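You operate a simulated robot arm through the tools that you are given. There is no shell and no other tool.

You are at the controls of a simulated robot arm. One attempt, no reset.

TASK
Empty the dirty water from the big sink bowl and rinse it down.
Fine: tall blue mug out on the drainer first, plug on the ledge; cold tap, off after. Set down upright: tall mug.

It is judged by the outcome, as a careful person would: the job done as asked, and still so three seconds after it is handed in. It fails if anything else is knocked over, pushed out of place, dropped, spilled or broken.

THE ROBOT
A 7-joint arm with a two-finger parallel gripper, fixed in place. Base frame: the origin is on the floor under the middle of its stand, x ahead of it, y to its left, z up; the work surface is at about z = 91. Readings come in cm, rad, newtons and seconds.
It reaches about 137.2 cm from its shoulder. Its first joint turns from -2.601 to 2.601 rad. Payload 3.43 kg.
The tool frame sits at the grasp point between the pads (the TCP): z along the fingers, y along the line on which they close. The tips reach 3 cm beyond it. The gripper opens to 9.4 cm. The fingers are 2.8 cm wide and 1 cm thick; the gripper's body (5 by 9.6 cm) begins 5.5 cm behind the TCP.
Orientation is that of the tool frame in the base frame, as a unit quaternion [w, x, y, z]. With the fingers straight down and closing along the base's y, the tool's x points along the base's -x, its y along +y and its z along -z.

THE INTERFACE
- The arm moves only by the tool arm_command. Its argument "deltas" is a list of rows, each a list of 7 numbers: the shift along the tool's x, y, z in units of 30 mm (1.0 is 30 mm), then the turn, a rotation vector about the tool's x, y, z in units of 4 degrees (1.0 is 4 degrees), then the gripper command, from -1 (fully open) to 1 (shut), values between in proportion. In form: [[dx, dy, dz, ax, ay, az, claw], ...]. A call has 1 to 20 rows; each row shifts and turns the commanded pose from where the row before left it, along the tool's axes as they then stand. A call with a number of a shift or a turn outside -1 to 1 is refused whole. A row lasts 0.2 s, in which the tool goes at most 5 cm and 0.15 rad; a call with a longer step from one row to the next is refused whole, and so is a gripper value outside its range. A pose out of reach is approached as far as the arm can. The call stops where the force on the tool passes 40 N (or 10 N more than at its start, if that is more) or the arm is blocked; 0.2 s more then pass. The fingers move at their own pace (about 4.5 cm/s each) and stop on an object; they squeeze with about 44 N. The grip force told is the motor's: it shows also when the fingers shut on nothing. Time passes only in rows, and 0.2 s behind the last, so rows that do not move let the fingers close. It gives the time, the measured TCP pose, the force on the tool (base axes), the opening and the grip force at its end, in the units of the frame above (readings bear some noise), with the torque about the TCP (base axes, N m) and any sound that the robot's microphone picked up.
- Cameras (640 x 400 px; columns grow to the right, rows downward): "scene" is fixed at [40.01, 65.12, 147.68]; the picture's right is [0.25, -0.97, 0.00], its down [-0.85, -0.22, -0.48] and it looks along [0.47, 0.12, -0.88] (base axes); focal length 214 px, centre (320, 200). "wrist" rides on the gripper at [7.6, 1.4, -10.3] in the tool frame; the picture's right is [-0.18, 0.98, 0.00], its down [-0.75, -0.14, -0.64] and it looks along [-0.63, -0.12, 0.77] (tool axes); focal length 243 px, centre (320, 200). There is no depth. A picture from a camera that has moved, and an enlarged one, comes with that camera's place and axes in the base frame and with its lens.
- capture(camera): a new picture of that camera. No time passes.
- zoom(camera, box): a new picture of the part [left, top, right, bottom] of that camera's present view, enlarged. No time passes.
- sign_off(): hands the job in; it is judged then, once.

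Places have to be worked out from the pictures, the camera data and where the tool is seen. Open the gripper and draw the arm clear of the work before you hand the job in, unless the task says otherwise.

The tools are called after "Request:" as name(argument=value, ...) on one line, values as JSON. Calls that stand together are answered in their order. arm_command: Moves the arm, as the interface text tells. Its arguments: {"type":"object","properties":{"deltas":{"type":"array","items":{"type":"array","items":{"type":"number"}}}},"required":["deltas"]} The other tools are called the same way: capture (camera) takes a picture; zoom (camera, box) takes an enlarged picture of a part of a camera's view; sign_off () hands the job in.

At the start:

```text
time_s: 0.0
ee_pos: [69.2, 70.67, 124.84]
tcp_rot: [0.001, 0.0, 1.0, 0.001]
ft_force: [0.6, -0.1, -1.2]
wrist_torque: [0.0, 0.03, -0.01]
gripper_width: 9.41
finger_force: 0.0
```

scene: 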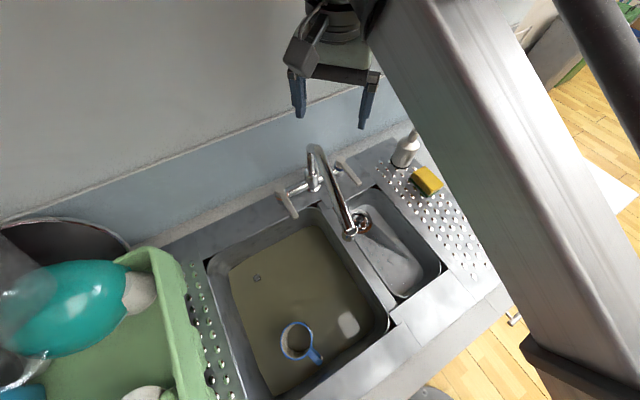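
wrist: 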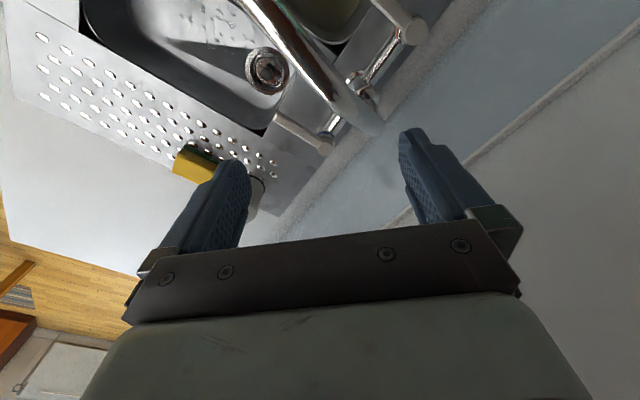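

I'll begin by studying the scene up close: the big bowl with murky water, the blue mug standing in it, the taps, and the drainer on the right and left.

Request:
zoom(camera="scene", box=[180, 200, 420, 400])

Request:
zoom(camera="scene", box=[260, 120, 500, 270])

Request:
zoom(camera="scene", box=[0, 200, 240, 400])

Request:
zoom(camera="wrist", box=[0, 0, 480, 240])

```text
2.00 times, centred on (300, 300) of scene
camera zoom: at [40.01, 65.12, 147.68], right [0.25, -0.97, 0.0], down [-0.85, -0.22, -0.48], along [0.47, 0.12, -0.88], focal length 429 px, centre (360, 0)
```

zoom: 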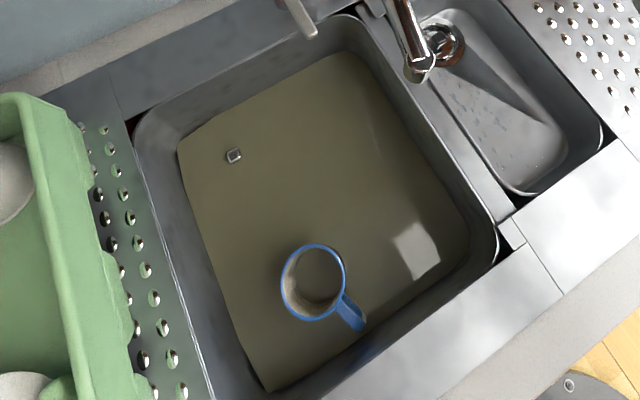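

```text
2.67 times, centred on (380, 195) of scene
camera zoom: at [40.01, 65.12, 147.68], right [0.25, -0.97, 0.0], down [-0.85, -0.22, -0.48], along [0.47, 0.12, -0.88], focal length 572 px, centre (160, 213)
```

zoom: 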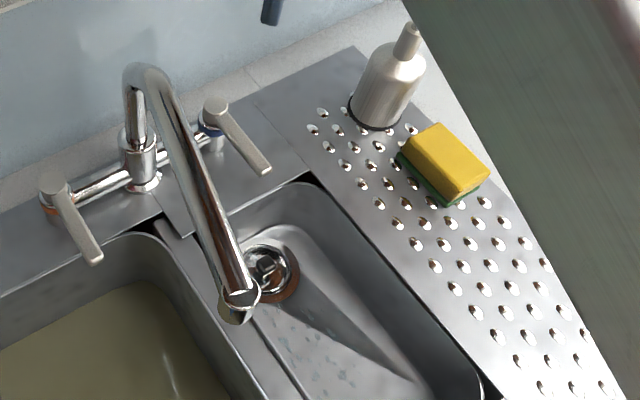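

```text
2.00 times, centred on (120, 300) of scene
camera zoom: at [40.01, 65.12, 147.68], right [0.25, -0.97, 0.0], down [-0.85, -0.22, -0.48], along [0.47, 0.12, -0.88], focal length 429 px, centre (720, 0)
```

zoom: 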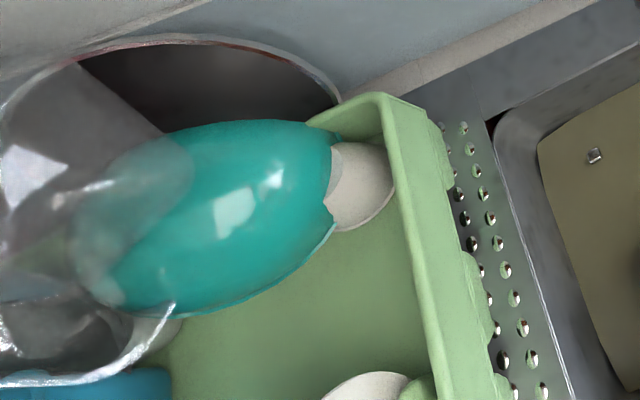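

```text
1.33 times, centred on (240, 120) of wrist
camera zoom: at [61.59, 71.98, 135.18], right [0.18, 0.98, 0.0], down [0.75, -0.14, 0.64], along [0.63, -0.12, -0.77], focal length 324 px, centre (427, 307)
```

zoom: 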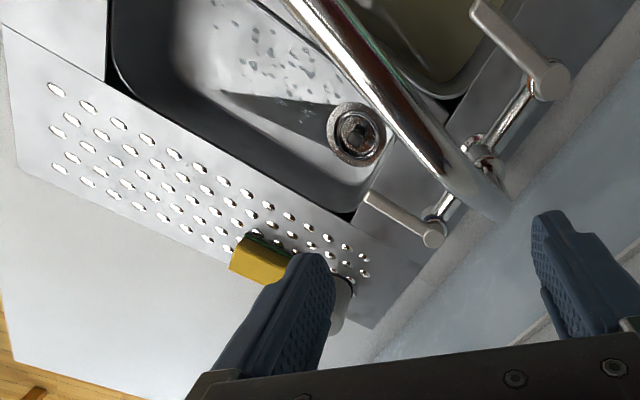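

The cold lever looks to be the right one (blue ring) and the hot the left (orange ring). The counter is turned about 41° in the base frame, so I first yaw the gripper in place, high above everything, to line up with it.

Request:
arm_command(deltas=[[0, 0, 0, 0, 0, -1, -1], [0, 0, 0, 0, 0, -1, -1], [0, 0, 0, 0, 0, -1, -1], [0, 0, 0, 0, 0, -1, -1], [0, 0, 0, 0, 0, -1, -1], [0, 0, 0, 0, 0, -1, -1], [0, 0, 0, 0, 0, -1, -1], [0, 0, 0, 0, 0, -1, -1], [0, 0, 0, 0, 0, -1, -1], [0, 0, 0, 0, 0, -1, -1], [0, 0, 0, 0, 0, -0.3, -1]])

Request:
capture(camera="wrist")

Request:
capture(camera="scene")

```text
time_s: 2.0
ee_pos: [69.05, 70.67, 124.78]
tcp_rot: [0.004, -0.308, 0.951, 0.002]
ft_force: [3.3, 0.2, -3.8]
wrist_torque: [0.16, 0.11, 0.13]
gripper_width: 9.42
finger_force: 0.1
stopped in row 10: the force on the tool passed its limit at 45 N (the readings are from after the stop); the commanded pose is now the measured one
```

```text
taken
camera wrist: at [62.16, 67.28, 135.14], right [-0.43, 0.91, 0.0], down [0.69, 0.32, 0.65], along [0.59, 0.28, -0.76], focal length 243 px, centre (320, 200)
```

wrist: 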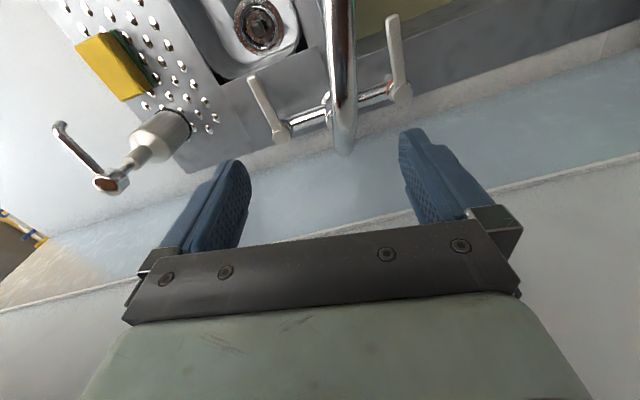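

```text
taken
```

scene: 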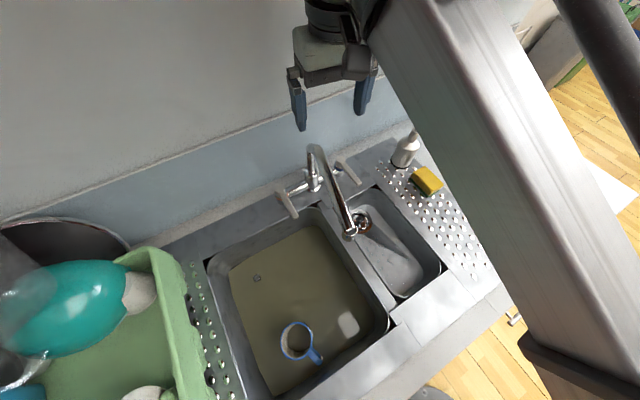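

At about 36° of yaw something pushed back at 45 N, so I stop turning here. The wall is close behind, so I back straight away from it (tool +x), slowly, and then look again.

Request:
arm_command(deltas=[[0.3, 0, 0, 0, 0, 0, -1], [0.5, 0, 0, 0, 0, 0, -1], [0.5, 0, 0, 0, 0, 0, -1], [0.7, 0, 0, 0, 0, 0, -1], [0.7, 0, 0, 0, 0, 0, -1], [0.7, 0, 0, 0, 0, 0, -1]])

Request:
capture(camera="wrist")

Request:
capture(camera="scene")

```text
time_s: 2.8
ee_pos: [66.73, 68.95, 124.8]
tcp_rot: [0.008, -0.307, 0.952, 0.004]
ft_force: [4.5, 4.9, -9.7]
wrist_torque: [-0.14, -0.21, -0.16]
gripper_width: 9.41
finger_force: 0.0
stopped in row 3: the force on the tool passed its limit at 41 N (the readings are from after the stop); the commanded pose is now the measured one
```

```text
taken
camera wrist: at [59.73, 65.46, 134.91], right [-0.43, 0.9, 0.01], down [0.68, 0.32, 0.66], along [0.59, 0.28, -0.76], focal length 243 px, centre (320, 200)
```

wrist: 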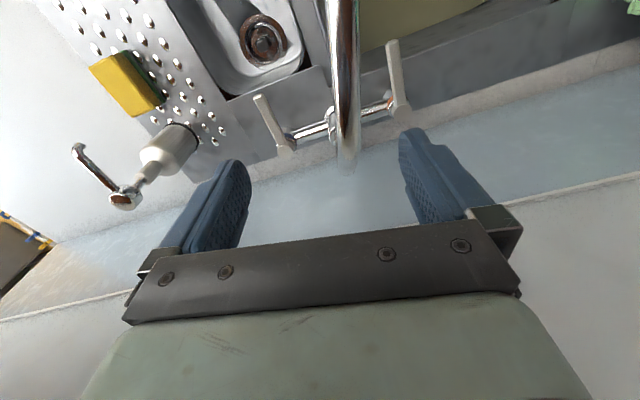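

```text
taken
```

scene: 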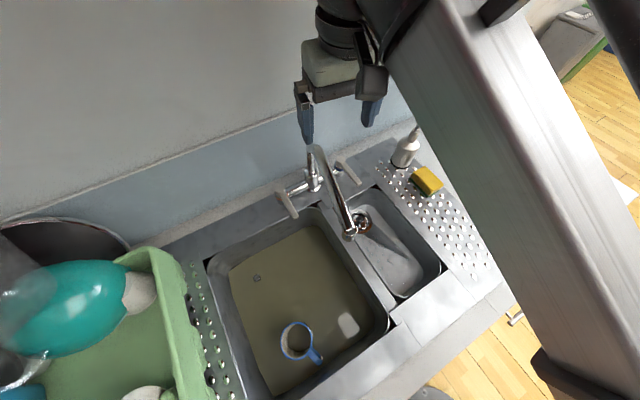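

The residual push is toward the wall and down, i.e. from the arm's own forearm on the camera side of the hand – the camera is now pointing back at the arm. I turn the yaw the other way, which swings the camera clear of the forearm.

Request:
arm_command(deltas=[[-0.3, 0, 0, 0, 0, 0.5, -1], [-0.3, 0, 0, 0, 0, 1, -1], [0, 0, 0, 0, 0, 1, -1], [0, 0, 0, 0, 0, 1, -1], [0, 0, 0, 0, 0, 1, -1], [0, 0, 0, 0, 0, 1, -1], [0, 0, 0, 0, 0, 1, -1], [0, 0, 0, 0, 0, 1, -1], [0, 0, 0, 0, 0, 1, -1], [0, 0, 0, 0, 0, 1, -1], [0, 0, 0, 0, 0, 1, -1], [0, 0, 0, 0, 0, 1, -1], [0, 0, 0, 0, 0, 1, -1], [0, 0, 0, 0, 0, 1, -1], [0, 0, 0, 0, 0, 1, -1]])

Request:
capture(camera="wrist")

Request:
capture(camera="scene")

```text
time_s: 6.0
ee_pos: [68.13, 69.99, 124.76]
tcp_rot: [0.005, 0.192, 0.981, 0.007]
ft_force: [0.2, 0.3, 0.2]
wrist_torque: [0.01, -0.04, -0.01]
gripper_width: 9.41
finger_force: 0.1
```

```text
taken
camera wrist: at [61.71, 73.92, 135.03], right [0.54, 0.84, 0.02], down [0.64, -0.42, 0.65], along [0.55, -0.34, -0.76], focal length 243 px, centre (320, 200)
```

wrist: 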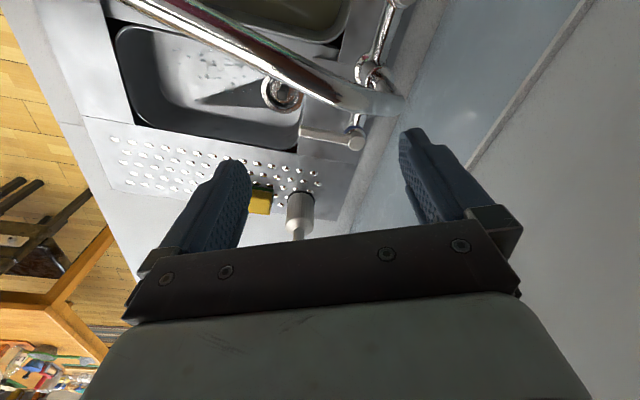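

```text
taken
```

scene: 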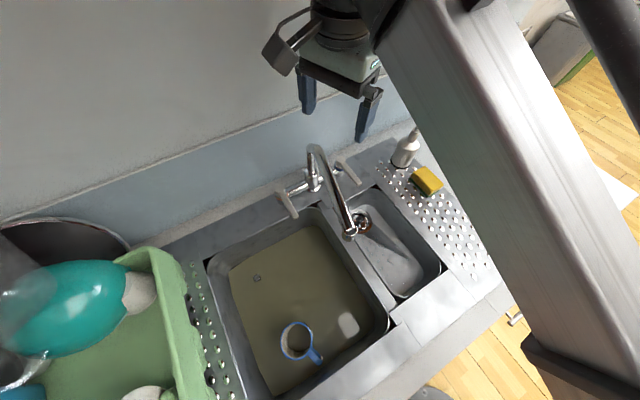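

Force is back to zero, so that was the cause; keeping the camera away from the forearm side is the rule from here on. Next I move over the middle of the big bowl at this height and continue turning so the camera ends up on the far side, looking down into the bowl.

Request:
arm_command(deltas=[[0.97, -0.27, 0, 0, 0, 0, -1], [0.97, -0.27, 0, 0, 0, 0, -1], [0.97, -0.27, 0, 0, 0, 0, -1], [0.97, -0.27, 0, 0, 0, 0, -1], [0.97, -0.27, 0, 0, 0, 0, -1], [0.97, -0.27, 0, 0, 0, 0, -1], [0, 0, 0, 0, 0, 1, -1], [0, 0, 0, 0, 0, 1, -1], [0, 0, 0, 0, 0, 1, -1], [0, 0, 0, 0, 0, 1, -1], [0, 0, 0, 0, 0, 1, -1], [0, 0, 0, 0, 0, 1, -1], [0, 0, 0, 0, 0, 1, -1]])

Request:
capture(camera="wrist")

Request:
capture(camera="scene")

```text
time_s: 8.8
ee_pos: [50.74, 72.78, 122.94]
tcp_rot: [0.003, 0.424, 0.906, 0.013]
ft_force: [0.0, -0.5, 0.3]
wrist_torque: [-0.02, 0.01, 0.01]
gripper_width: 9.38
finger_force: 0.0
out of reach, approached as far as the arm can: row 4, 5, 6
```

```text
taken
camera wrist: at [46.85, 79.27, 133.25], right [0.87, 0.49, 0.03], down [0.36, -0.68, 0.64], along [0.33, -0.55, -0.77], focal length 243 px, centre (320, 200)
```

wrist: 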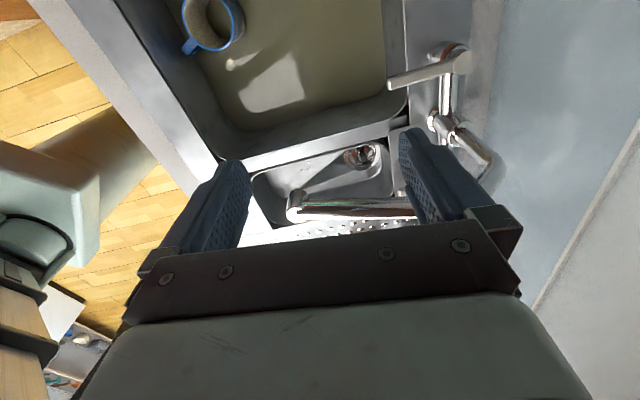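

```text
taken
```

scene: 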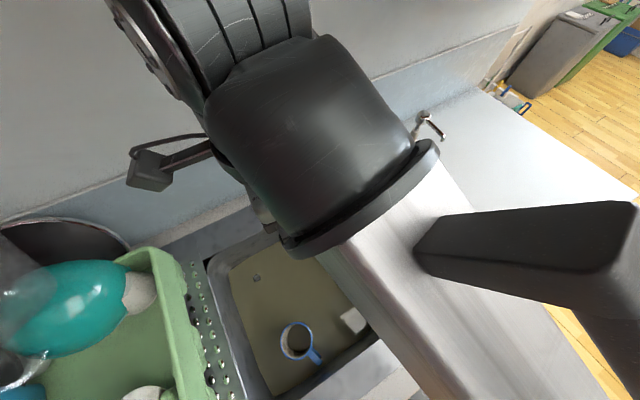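

The arm is a bit cramped here but clear. Zooming in on the wrist view gives me a second angle on the mug, tap and spout for triangulating.

Request:
zoom(camera="wrist", box=[120, 0, 440, 200])

Request:
zoom(camera="wrist", box=[340, 0, 580, 200])

Request:
zoom(camera="scene", box=[200, 230, 400, 400])

```text
2.00 times, centred on (280, 100) of wrist
camera zoom: at [46.85, 79.27, 133.25], right [0.87, 0.49, 0.03], down [0.36, -0.68, 0.64], along [0.33, -0.55, -0.77], focal length 485 px, centre (400, 400)
```

zoom: 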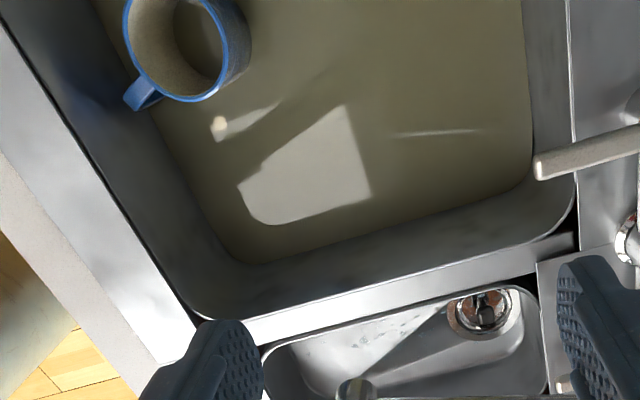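

```text
2.00 times, centred on (460, 100) of wrist
camera zoom: at [46.85, 79.27, 133.25], right [0.87, 0.49, 0.03], down [0.36, -0.68, 0.64], along [0.33, -0.55, -0.77], focal length 485 px, centre (40, 400)
```

zoom: 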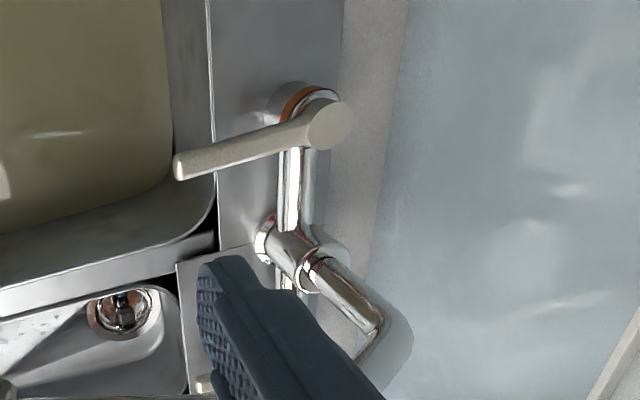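

```text
2.35 times, centred on (300, 315) of scene
camera zoom: at [40.01, 65.12, 147.68], right [0.25, -0.97, 0.0], down [-0.85, -0.22, -0.48], along [0.47, 0.12, -0.88], focal length 505 px, centre (367, -71)
```

zoom: 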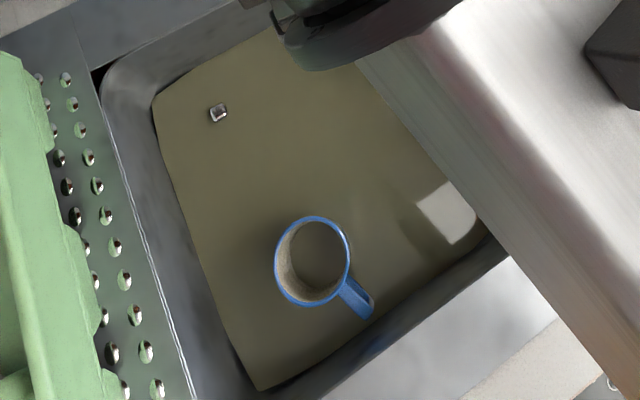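

From both views I place the mug rim at about (33.7, 69.4, z≈85), about 8 cm across with the handle toward the front edge; the counter runs at about -45° in the base frame. The arm seemed cramped up high, so I go lower over the bowl and turn further, so the closing line ends up square to the handle.

Request:
arm_command(deltas=[[0, 0, 0.8, 0, 0, 0, -1], [0, 0, 0.8, 0, 0, 0, -1], [0, 0, 0.8, 0, 0, 0, -1], [0, 0, 0.8, 0, 0, 0, -1], [0, 0, 0.6, 0, 0, 0, -1], [0, 0, 0, 0, 0, 1, -1], [0, 0, 0, 0, 0, 1, -1], [0, 0, 0, 0, 0, 1, -1], [0, 0, 0, 0, 0, 1, -1], [0, 0, 0, 0, 0, 1, -1], [0, 0, 0, 0, 0, 1, -1], [0, 0, 0, 0, 0, 1, -1], [0, 0, 0, 0, 0, 1, -1], [0, 0, 0, 0, 0, 1, -1]])

Request:
capture(camera="wrist")

Request:
capture(camera="scene")

```text
time_s: 11.8
ee_pos: [50.71, 72.77, 111.72]
tcp_rot: [0.0, 0.683, 0.73, 0.008]
ft_force: [-0.3, -0.4, 0.4]
wrist_torque: [-0.02, 0.02, 0.02]
gripper_width: 9.37
finger_force: 0.1
```

```text
taken
camera wrist: at [51.66, 80.3, 121.94], right [0.99, -0.12, 0.01], down [-0.1, -0.77, 0.63], along [-0.07, -0.63, -0.77], focal length 243 px, centre (320, 200)
```

wrist: 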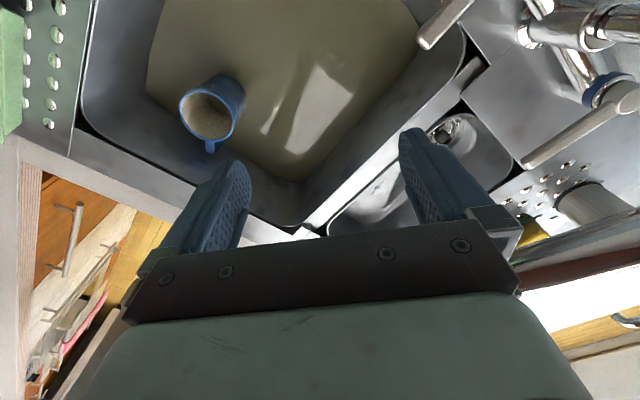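

```text
taken
```

scene: 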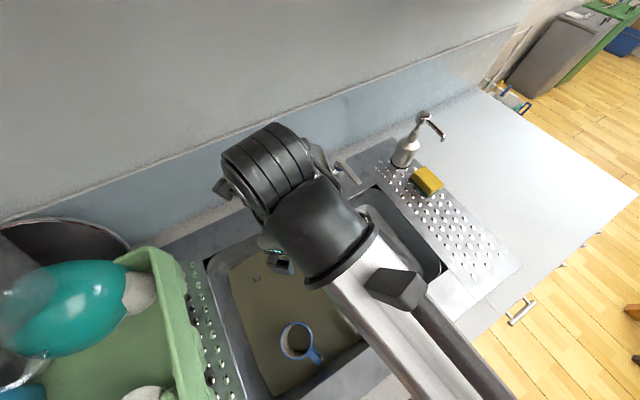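

Good view now: mug, both levers and the drainer are visible. Zooming on the mug to see what's in it and measure its rim.

Request:
zoom(camera="wrist", box=[150, 40, 310, 160])

Request:
zoom(camera="wrist", box=[400, 0, 640, 240])

Request:
zoom(camera="scene", box=[330, 100, 540, 300])

```text
3.33 times, centred on (230, 100) of wrist
camera zoom: at [51.66, 80.3, 121.94], right [0.99, -0.12, 0.01], down [-0.1, -0.77, 0.63], along [-0.07, -0.63, -0.77], focal length 809 px, centre (620, 533)
```

zoom: 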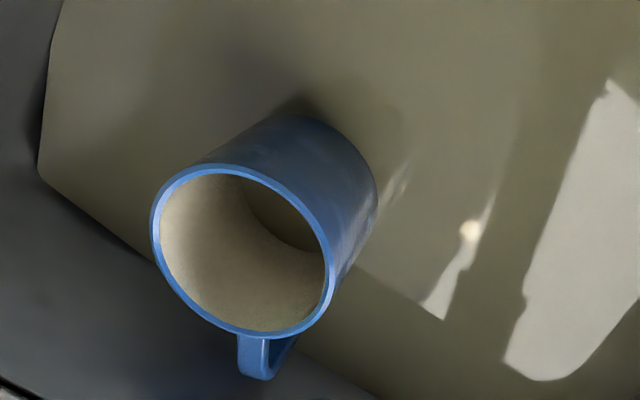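

```text
1.67 times, centred on (520, 120) of wrist
camera zoom: at [51.66, 80.3, 121.94], right [0.99, -0.12, 0.01], down [-0.1, -0.77, 0.63], along [-0.07, -0.63, -0.77], focal length 404 px, centre (-13, 333)
```

zoom: 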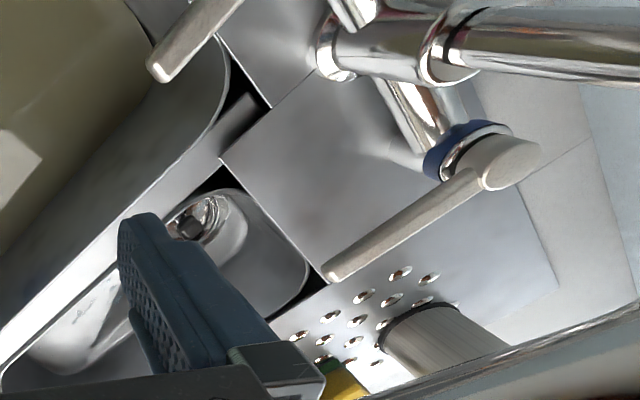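

```text
2.00 times, centred on (435, 200) of scene
camera zoom: at [40.01, 65.12, 147.68], right [0.25, -0.97, 0.0], down [-0.85, -0.22, -0.48], along [0.47, 0.12, -0.88], focal length 429 px, centre (90, 200)
```

zoom: 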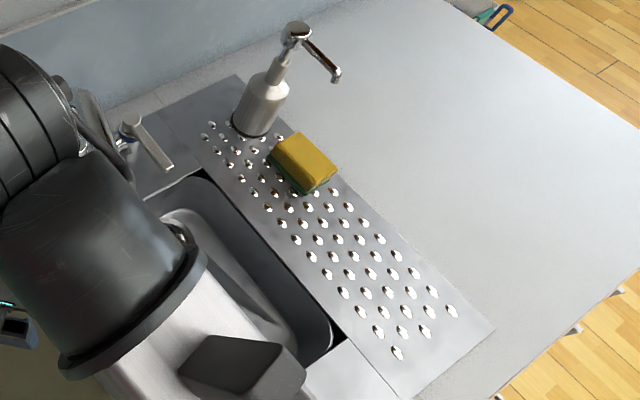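

Water surface inside and outside the mug seems to be at z≈77, with the rim at about (33.9, 69.2, 86), 8 cm across and the handle at about 242°. I turn a further 32° so the fingers close square to the handle, then move over the mug at z≈100.

Request:
arm_command(deltas=[[0, 0, 0, 0, 0, 1, -1], [0, 0, 0, 0, 0, 1, -1], [0, 0, 0, 0, 0, 1, -1], [0, 0, 0, 0, 0, 1, -1], [0, 0, 0, 0, 0, 1, -1], [0, 0, 0, 0, 0, 1, -1], [0, 0, 0, 0, 0, 1, -1], [0, 0, 0, 0, 0, 1, -1], [-0.61, -0.73, 0.65, 0, 0, 0, -1], [-0.61, -0.73, 0.65, 0, 0, 0, -1], [-0.61, -0.73, 0.65, 0, 0, 0, -1], [-0.61, -0.73, 0.65, 0, 0, 0, -1], [-0.61, -0.73, 0.65, 0, 0, 0, -1], [-0.61, -0.73, 0.65, 0, 0, 0, -1], [0, 0, 0, 0, 0, 0, -1]])

Request:
capture(camera="wrist")

Request:
capture(camera="scene")

```text
time_s: 15.0
ee_pos: [42.19, 63.91, 99.68]
tcp_rot: [-0.002, 0.833, 0.553, 0.008]
ft_force: [0.0, 0.0, -0.1]
wrist_torque: [0.03, 0.01, -0.02]
gripper_width: 9.41
finger_force: 0.0
out of reach, approached as far as the arm can: row 8, 10, 11, 12, 13, 14
```

```text
taken
camera wrist: at [46.5, 70.17, 110.02], right [0.84, -0.55, 0.0], down [-0.43, -0.65, 0.63], along [-0.34, -0.53, -0.78], focal length 243 px, centre (320, 200)
```

wrist: 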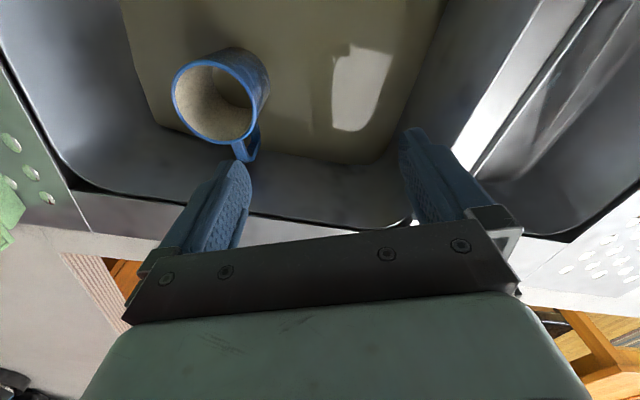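

```text
taken
```

scene: 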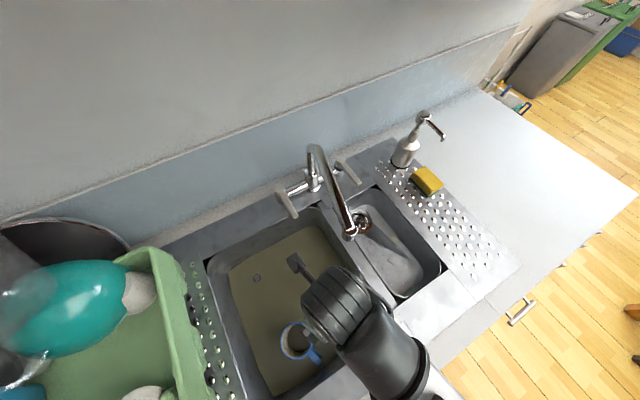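

The arm stopped short because the last joint limits how far the yaw may turn relative to the arm's azimuth. I relax the yaw a bit (closing line ~-13°, still clear of the handle) and shift over the mug.

Request:
arm_command(deltas=[[0, 0, 0, 0, 0, -1, -1], [0, 0, 0, 0, 0, -1, -1], [0, 0, 0, 0, 0, -0.6, -1], [0.22, -0.62, 0.15, 0, 0, 0, -1], [0.22, -0.62, 0.15, 0, 0, 0, -1], [0.22, -0.62, 0.15, 0, 0, 0, -1], [0.22, -0.62, 0.15, 0, 0, 0, -1], [0.22, -0.62, 0.15, 0, 0, 0, -1], [0, 0, 0, 0, 0, 0, -1]])

Request:
capture(camera="wrist")

Request:
capture(camera="scene")

```text
time_s: 17.0
ee_pos: [34.19, 69.19, 97.32]
tcp_rot: [-0.002, 0.787, 0.616, 0.008]
ft_force: [-0.1, -0.2, 0.2]
wrist_torque: [-0.03, 0.0, -0.01]
gripper_width: 9.38
finger_force: 0.0
```

```text
taken
camera wrist: at [37.42, 76.09, 107.78], right [0.91, -0.41, 0.01], down [-0.32, -0.71, 0.63], along [-0.26, -0.58, -0.78], focal length 243 px, centre (320, 200)
```

wrist: 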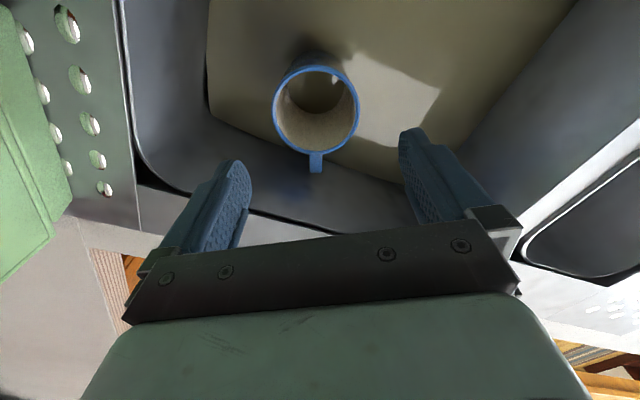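

```text
taken
```

scene: 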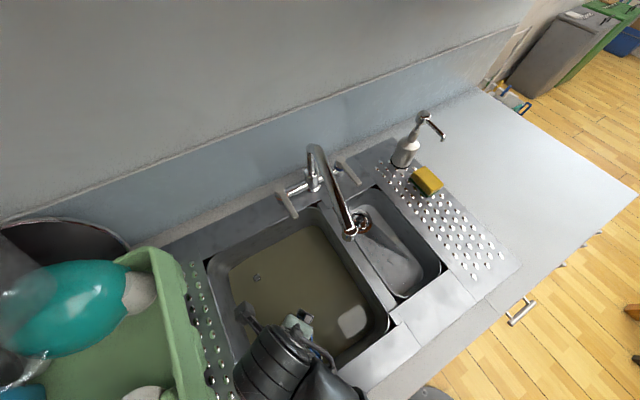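

Rim centre computed from this view agrees: about (34.0, 69.4, 86); the mug sits centred between the fingers. I lower until the tips are just above the rim and check.

Request:
arm_command(deltas=[[0.05, -0.07, 0.5, 0, 0, 0, -1], [0, 0, 0.5, 0, 0, 0, -1], [0, 0, 0.5, 0, 0, 0, -1], [0, 0, 0.5, 0, 0, 0, -1], [0, 0, 0.3, 0, 0, 0, -1], [0, 0, 0, 0, 0, 0, -1]])

Request:
capture(camera="wrist")

```text
time_s: 18.4
ee_pos: [34.13, 69.48, 90.45]
tcp_rot: [-0.001, 0.787, 0.617, 0.008]
ft_force: [0.2, 1.3, -0.5]
wrist_torque: [0.01, 0.05, 0.0]
gripper_width: 9.41
finger_force: 0.0
```

```text
taken
camera wrist: at [37.31, 76.38, 100.86], right [0.91, -0.41, 0.01], down [-0.32, -0.71, 0.63], along [-0.26, -0.58, -0.78], focal length 243 px, centre (320, 200)
```

wrist: 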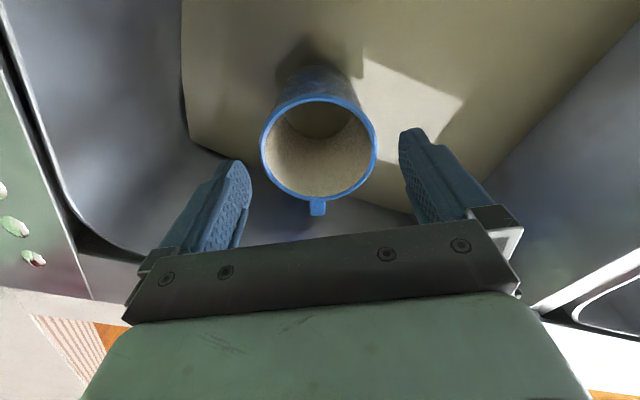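

Centred: rim centre (34.1, 69.5), TCP (34.1, 69.5). I go down around the mug to TCP z≈84 in small steps, fingers still open.

Request:
arm_command(deltas=[[0, 0, 0.3, 0, 0, 0, -1], [0, 0, 0.3, 0, 0, 0, -1], [0, 0, 0.3, 0, 0, 0, -1], [0, 0, 0.3, 0, 0, 0, -1], [0, 0, 0.3, 0, 0, 0, -1], [0, 0, 0.3, 0, 0, 0, -1], [0, 0, 0.3, 0, 0, 0, -1], [0, 0, 0, 0, 0, 0, -1]])

Request:
capture(camera="wrist")

```text
time_s: 20.2
ee_pos: [34.21, 69.43, 84.22]
tcp_rot: [0.0, 0.787, 0.617, 0.009]
ft_force: [-0.6, -0.8, 0.0]
wrist_torque: [-0.02, -0.01, -0.01]
gripper_width: 9.42
finger_force: 0.1
```

```text
taken
camera wrist: at [37.41, 76.43, 94.63], right [0.91, -0.41, 0.01], down [-0.32, -0.71, 0.63], along [-0.26, -0.58, -0.78], focal length 243 px, centre (320, 200)
```

wrist: 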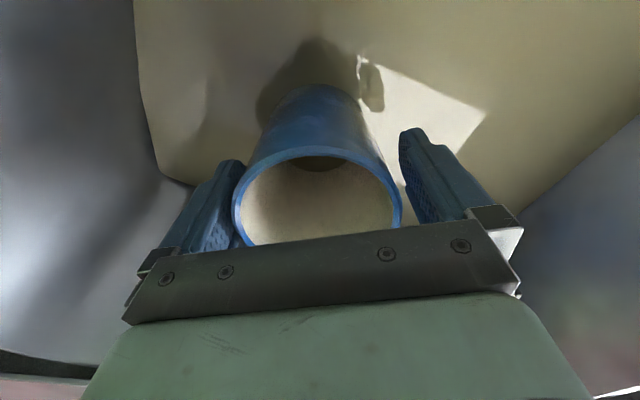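

No contact so far and the mug is between the pads, so I close on it.

Request:
arm_command(deltas=[[0, 0, 0, 0, 0, 0, 0.2], [0, 0, 0, 0, 0, 0, 0.6], [0, 0, 0, 0, 0, 0, 1], [0, 0, 0, 0, 0, 0, 1], [0, 0, 0, 0, 0, 0, 1]])

Request:
capture(camera="wrist")

```text
time_s: 21.4
ee_pos: [34.28, 69.56, 84.24]
tcp_rot: [-0.001, 0.787, 0.617, 0.009]
ft_force: [1.1, 0.3, -2.3]
wrist_torque: [0.07, -0.02, -0.01]
gripper_width: 7.82
finger_force: 43.5
```

```text
taken
camera wrist: at [37.41, 76.43, 94.62], right [0.91, -0.41, 0.01], down [-0.32, -0.71, 0.63], along [-0.26, -0.58, -0.78], focal length 243 px, centre (320, 200)
```

wrist: 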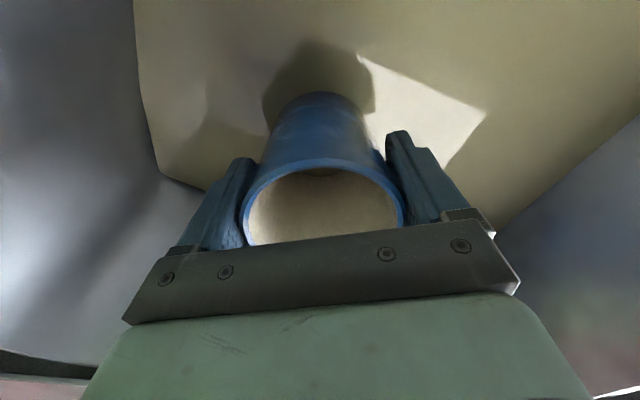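

Held at 7.8 cm with 43 N. I lift slowly, straight up, about 4 cm and read the weight.

Request:
arm_command(deltas=[[0, 0, -0.2, 0, 0, 0, 1], [0, 0, -0.3, 0, 0, 0, 1], [0, 0, -0.4, 0, 0, 0, 1], [0, 0, -0.4, 0, 0, 0, 1], [0, 0, 0, 0, 0, 0, 1], [0, 0, 0, 0, 0, 0, 1]])

Request:
capture(camera="wrist")

Request:
capture(camera="scene")

```text
time_s: 22.8
ee_pos: [34.21, 69.45, 88.1]
tcp_rot: [-0.001, 0.787, 0.618, 0.008]
ft_force: [-0.1, -0.3, -3.2]
wrist_torque: [0.07, -0.02, 0.0]
gripper_width: 7.84
finger_force: 43.8
```

```text
taken
camera wrist: at [37.37, 76.37, 98.48], right [0.91, -0.41, 0.01], down [-0.32, -0.71, 0.63], along [-0.26, -0.58, -0.78], focal length 243 px, centre (320, 200)
```

wrist: 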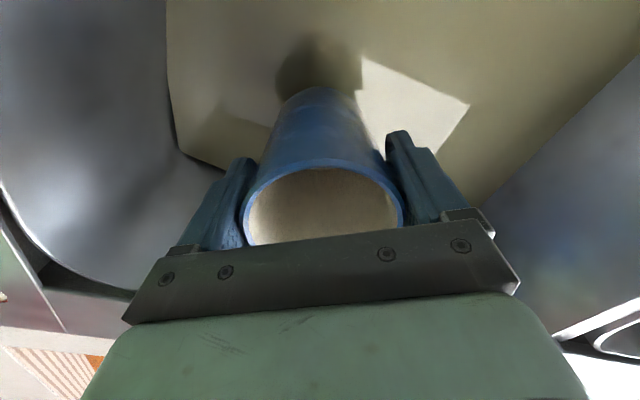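

```text
taken
```

scene: 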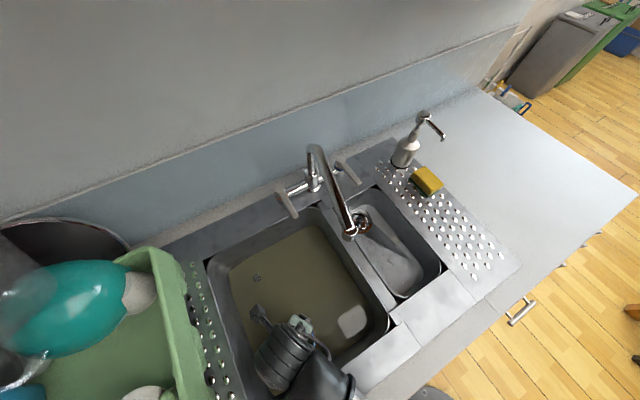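

The load reads only about 3 N, so the mug is essentially empty of water (the surface I saw was the bowl's own water level). I lift it further, straight up, until its base is well above the rim of the sink.

Request:
arm_command(deltas=[[0, 0, -0.4, 0, 0, 0, 1], [0, 0, -0.6, 0, 0, 0, 1], [0, 0, -0.7, 0, 0, 0, 1], [0, 0, -0.7, 0, 0, 0, 1], [0, 0, -0.7, 0, 0, 0, 1], [0, 0, -0.7, 0, 0, 0, 1], [0, 0, -0.7, 0, 0, 0, 1], [0, 0, -0.5, 0, 0, 0, 1], [0, 0, -0.3, 0, 0, 0, 1], [0, 0, 0, 0, 0, 0, 1]])

Request:
capture(camera="wrist")

Request:
capture(camera="scene")

```text
time_s: 25.0
ee_pos: [33.99, 69.29, 103.95]
tcp_rot: [-0.001, 0.786, 0.618, 0.008]
ft_force: [0.7, 0.3, -3.3]
wrist_torque: [0.09, -0.01, -0.07]
gripper_width: 7.81
finger_force: 44.2
```

```text
taken
camera wrist: at [37.22, 76.11, 114.4], right [0.91, -0.41, 0.01], down [-0.32, -0.71, 0.63], along [-0.26, -0.58, -0.78], focal length 243 px, centre (320, 200)
```

wrist: 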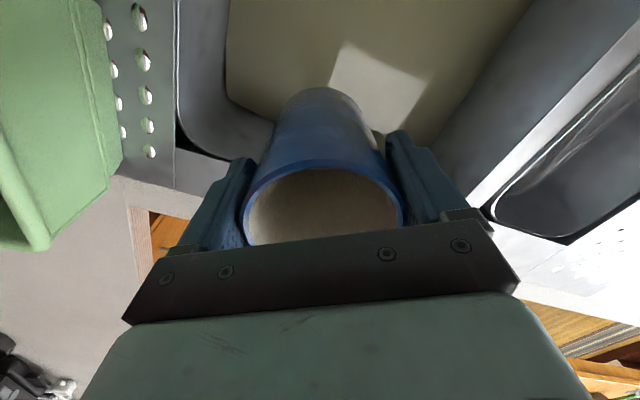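

```text
taken
```

scene: 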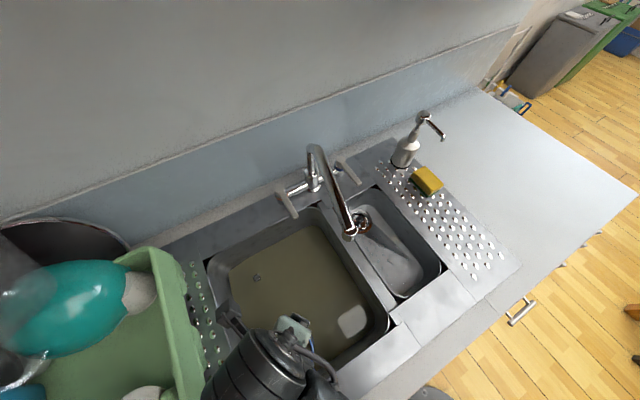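

The mug's base now hangs at about z≈95, above the sink rim at 91. The spout end triangulates to about (53, 63, z≈113), so I route the mug around the front of it: first raise a little and move toward the front edge.

Request:
arm_command(deltas=[[0, 0, -0.5, 0, 0, 0, 1], [0, 0, -0.5, 0, 0, 0, 1], [-0.4, 0.1, 0, 0, 0, 0, 1], [-0.7, 0.2, 0, 0, 0, 0, 1], [-0.8, 0.24, 0, 0, 0, 0, 1], [-0.8, 0.24, 0, 0, 0, 0, 1], [-0.8, 0.24, 0, 0, 0, 0, 1], [-0.6, 0.16, 0, 0, 0, 0, 1], [-0.2, 0.06, 0, 0, 0, 0, 1], [0, 0, 0, 0, 0, 0, 1]])

Request:
capture(camera="wrist")

Request:
capture(camera="scene")

```text
time_s: 27.2
ee_pos: [34.3, 55.67, 106.76]
tcp_rot: [0.0, 0.787, 0.617, 0.009]
ft_force: [0.8, -0.9, -3.1]
wrist_torque: [0.03, -0.01, -0.02]
gripper_width: 7.82
finger_force: 44.0
```

```text
taken
camera wrist: at [37.63, 62.69, 117.18], right [0.91, -0.41, 0.01], down [-0.32, -0.71, 0.63], along [-0.26, -0.58, -0.78], focal length 243 px, centre (320, 200)
```

wrist: 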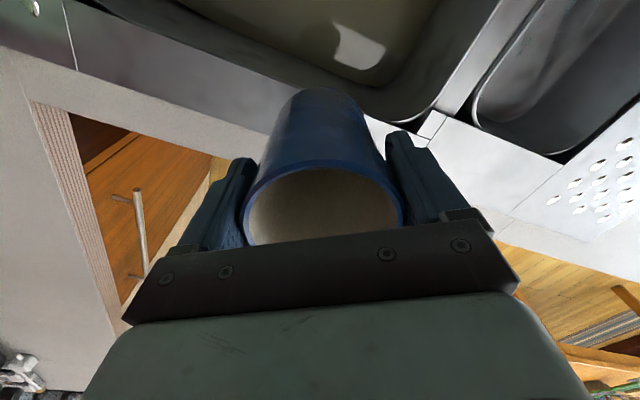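

```text
taken
```

scene: 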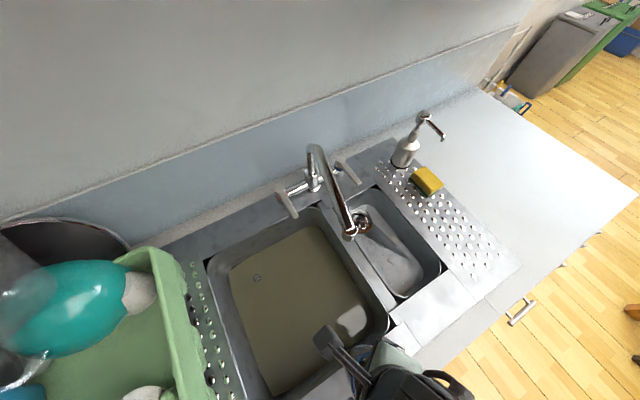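

All good, mug held steady. I carry it along the front edge, past the divider, toward the front half of the right-hand drainer, keeping the height.

Request:
arm_command(deltas=[[-0.2, 0.35, 0, 0, 0, 0, 1], [-0.42, 0.73, 0, 0, 0, 0, 1], [-0.42, 0.73, 0, 0, 0, 0, 1], [-0.42, 0.73, 0, 0, 0, 0, 1], [-0.42, 0.73, 0, 0, 0, 0, 1], [-0.42, 0.73, 0, 0, 0, 0, 1], [-0.35, 0.75, 0, 0, 0, 0, 1], [-0.35, 0.77, 0, 0, 0, 0, 1], [-0.35, 0.77, 0, 0, 0, 0, 1], [-0.35, 0.77, 0, 0, 0, 0, 1], [-0.33, 0.77, 0, 0, 0, 0, 1], [-0.33, 0.77, 0, 0, 0, 0, 1], [-0.15, 0.4, 0, 0, 0, 0, 1], [0, 0, 0, 0, 0, 0, 1]])

Request:
capture(camera="wrist")

Request:
capture(camera="scene")

```text
time_s: 30.2
ee_pos: [57.58, 36.46, 106.92]
tcp_rot: [-0.001, 0.786, 0.618, 0.008]
ft_force: [-0.1, 0.1, -3.2]
wrist_torque: [0.03, -0.01, 0.02]
gripper_width: 7.83
finger_force: 44.0
```

```text
taken
camera wrist: at [60.74, 43.27, 117.39], right [0.91, -0.41, 0.01], down [-0.32, -0.71, 0.63], along [-0.26, -0.58, -0.78], focal length 243 px, centre (320, 200)
```

wrist: 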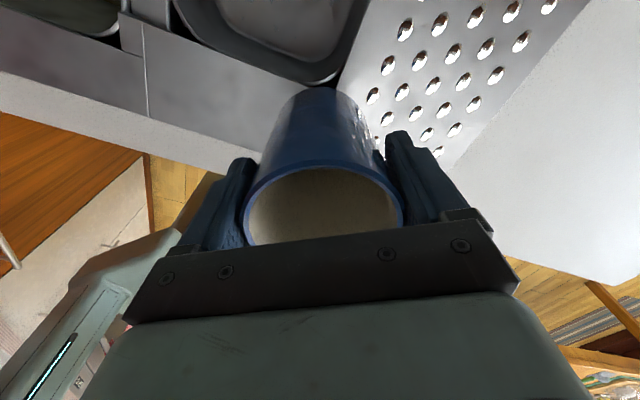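

```text
taken
```

scene: 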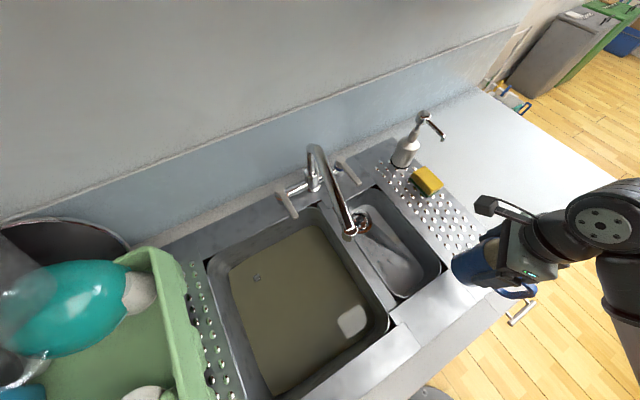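

The mug is intact and upright in the scene view; the drainer at this depth spans s≈17–34, so I aim for its centre line at about (68.6, 33.2). I move there and lower 4 cm, then check the gap.

Request:
arm_command(deltas=[[-0.02, 0.4, 0, 0, 0, 0, 1], [-0.04, 0.77, 0, 0, 0, 0, 1], [-0.04, 0.77, 0, 0, 0, 0, 1], [-0.04, 0.77, 0, 0, 0, 0, 1], [-0.04, 0.77, 0, 0, 0, 0, 1], [0, 0.35, 0, 0, 0, 0, 1], [0, 0, 0.3, 0, 0, 0, 1], [0, 0, 0.4, 0, 0, 0, 1], [0, 0, 0.4, 0, 0, 0, 1], [0, 0, 0.2, 0, 0, 0, 1], [0, 0, 0, 0, 0, 0, 1]])

Request:
capture(camera="wrist")

Request:
zoom(camera="scene", box=[380, 120, 600, 320])

```text
time_s: 32.6
ee_pos: [68.4, 32.94, 102.97]
tcp_rot: [-0.001, 0.786, 0.618, 0.008]
ft_force: [0.2, -0.2, -2.9]
wrist_torque: [0.02, -0.03, 0.02]
gripper_width: 7.79
finger_force: 44.1
```

```text
taken
camera wrist: at [71.75, 39.96, 113.47], right [0.91, -0.41, 0.01], down [-0.32, -0.71, 0.63], along [-0.26, -0.58, -0.78], focal length 243 px, centre (320, 200)
```

wrist: 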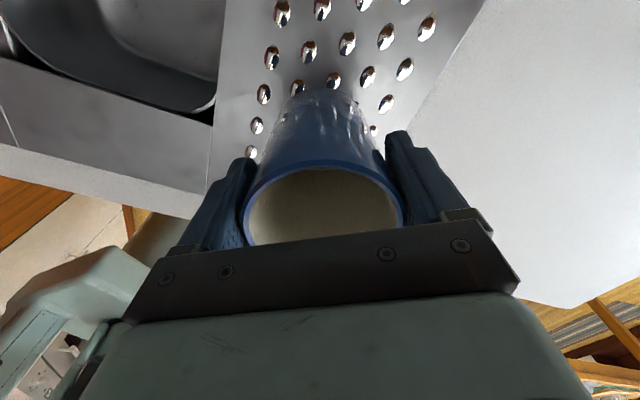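

```text
2.00 times, centred on (490, 220) of scene
camera zoom: at [40.01, 65.12, 147.68], right [0.25, -0.97, 0.0], down [-0.85, -0.22, -0.48], along [0.47, 0.12, -0.88], focal length 429 px, centre (-20, 160)
```

zoom: 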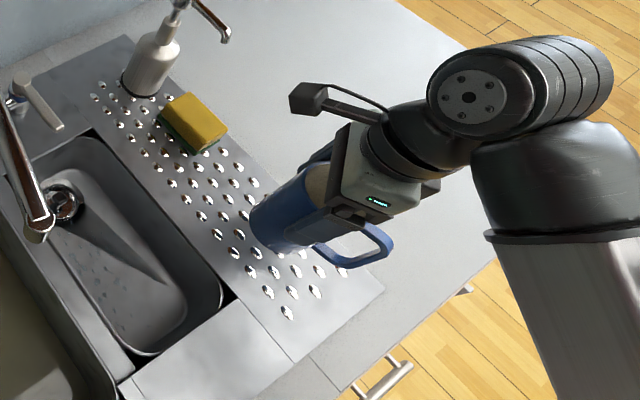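

The base looks about 3–4 cm above the drainer. I lower 2.4 cm and then creep while watching the force.

Request:
arm_command(deltas=[[0, 0, 0.2, 0, 0, 0, 1], [0, 0, 0.2, 0, 0, 0, 1], [0, 0, 0.2, 0, 0, 0, 1], [0, 0, 0.15, 0, 0, 0, 1], [0, 0, 0, 0, 0, 0, 1]])

Request:
zoom(camera="scene", box=[420, 180, 540, 280])

```text
time_s: 33.8
ee_pos: [68.6, 33.22, 100.81]
tcp_rot: [-0.001, 0.787, 0.617, 0.008]
ft_force: [-0.7, 0.2, -3.3]
wrist_torque: [0.04, -0.01, 0.01]
gripper_width: 7.79
finger_force: 44.0
```

```text
4.00 times, centred on (480, 230) of scene
camera zoom: at [40.01, 65.12, 147.68], right [0.25, -0.97, 0.0], down [-0.85, -0.22, -0.48], along [0.47, 0.12, -0.88], focal length 858 px, centre (-320, 80)
```

zoom: 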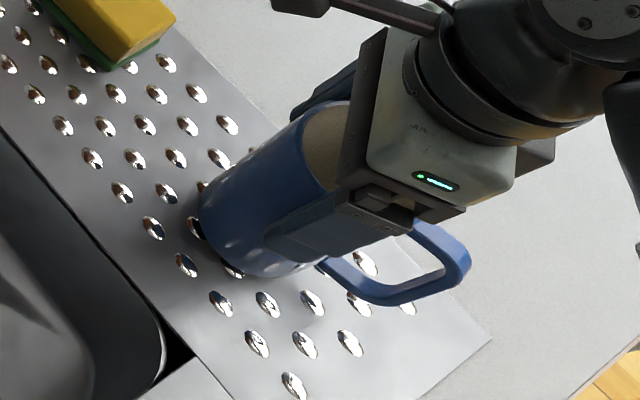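

Still free (about 3 N, the mug's own weight). I creep down in 3 mm steps.

Request:
arm_command(deltas=[[0, 0, 0.1, 0, 0, 0, 1], [0, 0, 0.1, 0, 0, 0, 1], [0, 0, 0, 0, 0, 0, 1]])

```text
time_s: 34.6
ee_pos: [68.73, 33.25, 100.16]
tcp_rot: [-0.001, 0.787, 0.617, 0.009]
ft_force: [-0.2, 0.2, -2.8]
wrist_torque: [0.04, -0.01, -0.02]
gripper_width: 7.79
finger_force: 44.5
```

Request:
arm_command(deltas=[[0, 0, 0.1, 0, 0, 0, 1], [0, 0, 0.1, 0, 0, 0, 1], [0, 0, 0, 0, 0, 0, 1]])

Request:
zoom(camera="scene", box=[420, 180, 540, 280])

```text
time_s: 35.4
ee_pos: [68.79, 33.18, 99.72]
tcp_rot: [-0.001, 0.786, 0.618, 0.01]
ft_force: [1.0, 3.0, 34.4]
wrist_torque: [-0.2, 0.39, 0.36]
gripper_width: 7.67
finger_force: 44.3
```

```text
4.00 times, centred on (480, 230) of scene
camera zoom: at [40.01, 65.12, 147.68], right [0.25, -0.97, 0.0], down [-0.85, -0.22, -0.48], along [0.47, 0.12, -0.88], focal length 858 px, centre (-320, 80)
```

zoom: 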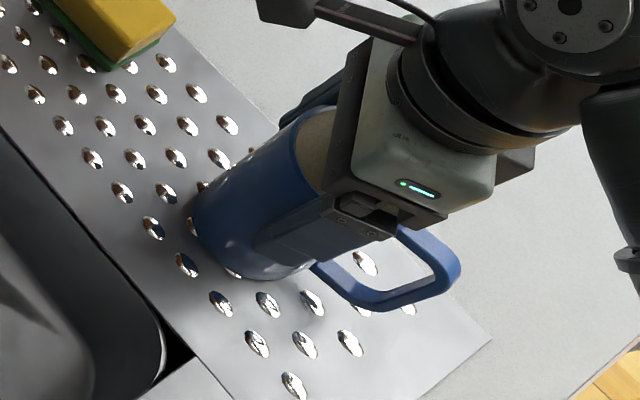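

The mug has touched down (34 N). I ease up a couple of mm so it rests lightly, then check before opening.

Request:
arm_command(deltas=[[0, 0, -0.07, 0, 0, 0, 1], [0, 0, 0, 0, 0, 0, 1]])

```text
time_s: 36.0
ee_pos: [68.57, 33.14, 99.8]
tcp_rot: [0.0, 0.787, 0.617, 0.007]
ft_force: [-0.7, 1.9, 0.5]
wrist_torque: [0.19, -0.07, 0.0]
gripper_width: 7.68
finger_force: 43.5
```

Now the mug's weight is on the drainer with almost no push from the arm. I open the fingers and let it settle.

Request:
arm_command(deltas=[[0, 0, 0, 0, 0, 0, 0.3], [0, 0, 0, 0, 0, 0, -0.5], [0, 0, 0, 0, 0, 0, -1], [0, 0, 0, 0, 0, 0, -1], [0, 0, 0, 0, 0, 0, -1]])

Request:
capture(camera="wrist")

Request:
zoom(camera="scene", box=[420, 180, 540, 280])

```text
time_s: 37.2
ee_pos: [68.75, 33.1, 99.83]
tcp_rot: [0.0, 0.787, 0.617, 0.008]
ft_force: [-1.0, 0.2, 0.2]
wrist_torque: [0.02, 0.04, 0.01]
gripper_width: 9.4
finger_force: 0.1
```

```text
taken
camera wrist: at [71.86, 40.04, 110.26], right [0.91, -0.41, 0.01], down [-0.32, -0.71, 0.63], along [-0.26, -0.58, -0.78], focal length 243 px, centre (320, 200)
```

wrist: 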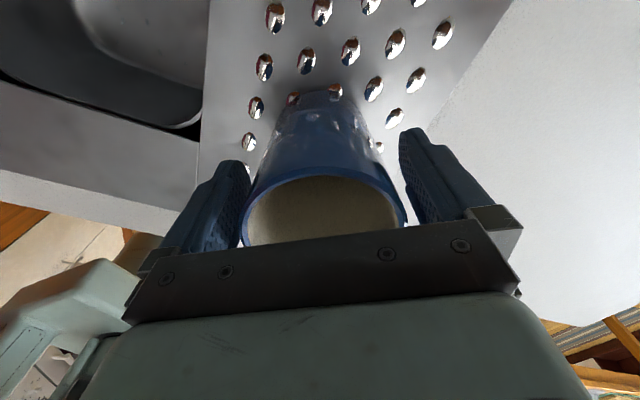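

```text
4.00 times, centred on (480, 230) of scene
camera zoom: at [40.01, 65.12, 147.68], right [0.25, -0.97, 0.0], down [-0.85, -0.22, -0.48], along [0.47, 0.12, -0.88], focal length 858 px, centre (-320, 80)
```

zoom: 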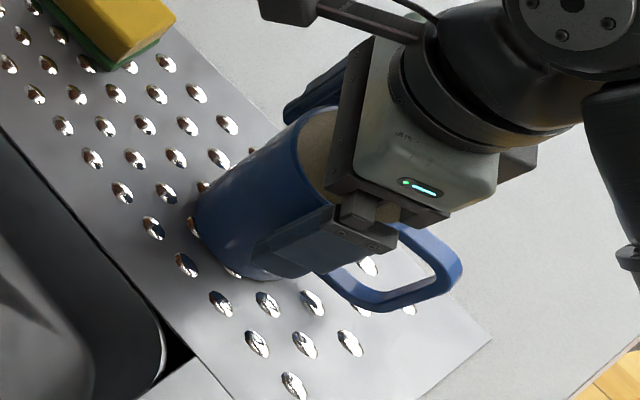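

The mug stands upright on its own and the force is zero. I raise straight up, slowly, until the tips clear the rim.

Request:
arm_command(deltas=[[0, 0, -0.15, 0, 0, 0, -1], [0, 0, -0.3, 0, 0, 0, -1], [0, 0, -0.4, 0, 0, 0, -1], [0, 0, -0.5, 0, 0, 0, -1], [0, 0, -0.6, 0, 0, 0, -1], [0, 0, -0.7, 0, 0, 0, -1], [0, 0, -0.7, 0, 0, 0, -1], [0, 0, -0.5, 0, 0, 0, -1], [0, 0, 0, 0, 0, 0, -1]])

Request:
capture(camera="wrist")

Request:
capture(camera="scene")

```text
time_s: 39.2
ee_pos: [68.52, 33.12, 111.49]
tcp_rot: [0.0, 0.787, 0.617, 0.008]
ft_force: [-0.1, 0.8, -0.1]
wrist_torque: [0.01, 0.0, -0.01]
gripper_width: 9.41
finger_force: 0.2
```

```text
taken
camera wrist: at [71.72, 39.95, 121.89], right [0.91, -0.41, 0.01], down [-0.32, -0.71, 0.63], along [-0.26, -0.58, -0.78], focal length 243 px, centre (320, 200)
```

wrist: 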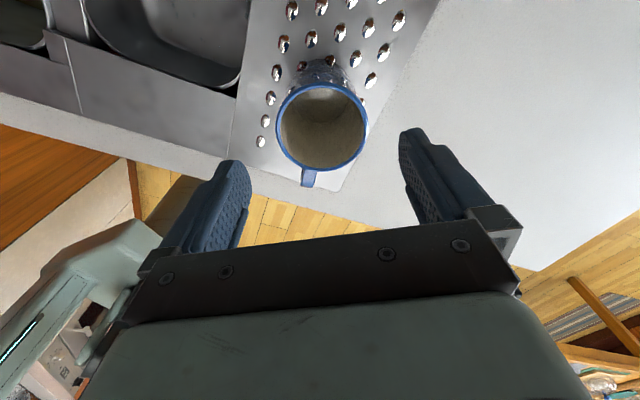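

```text
taken
```

scene: 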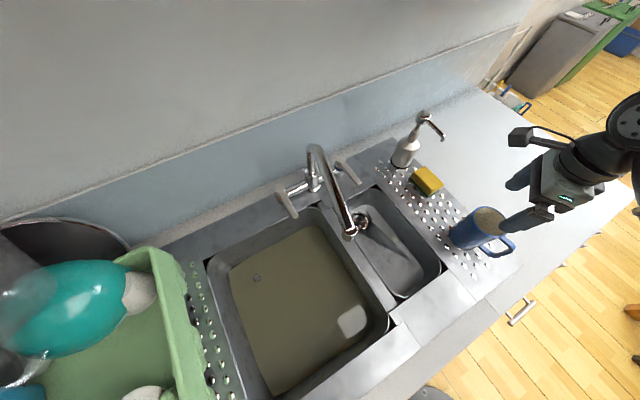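

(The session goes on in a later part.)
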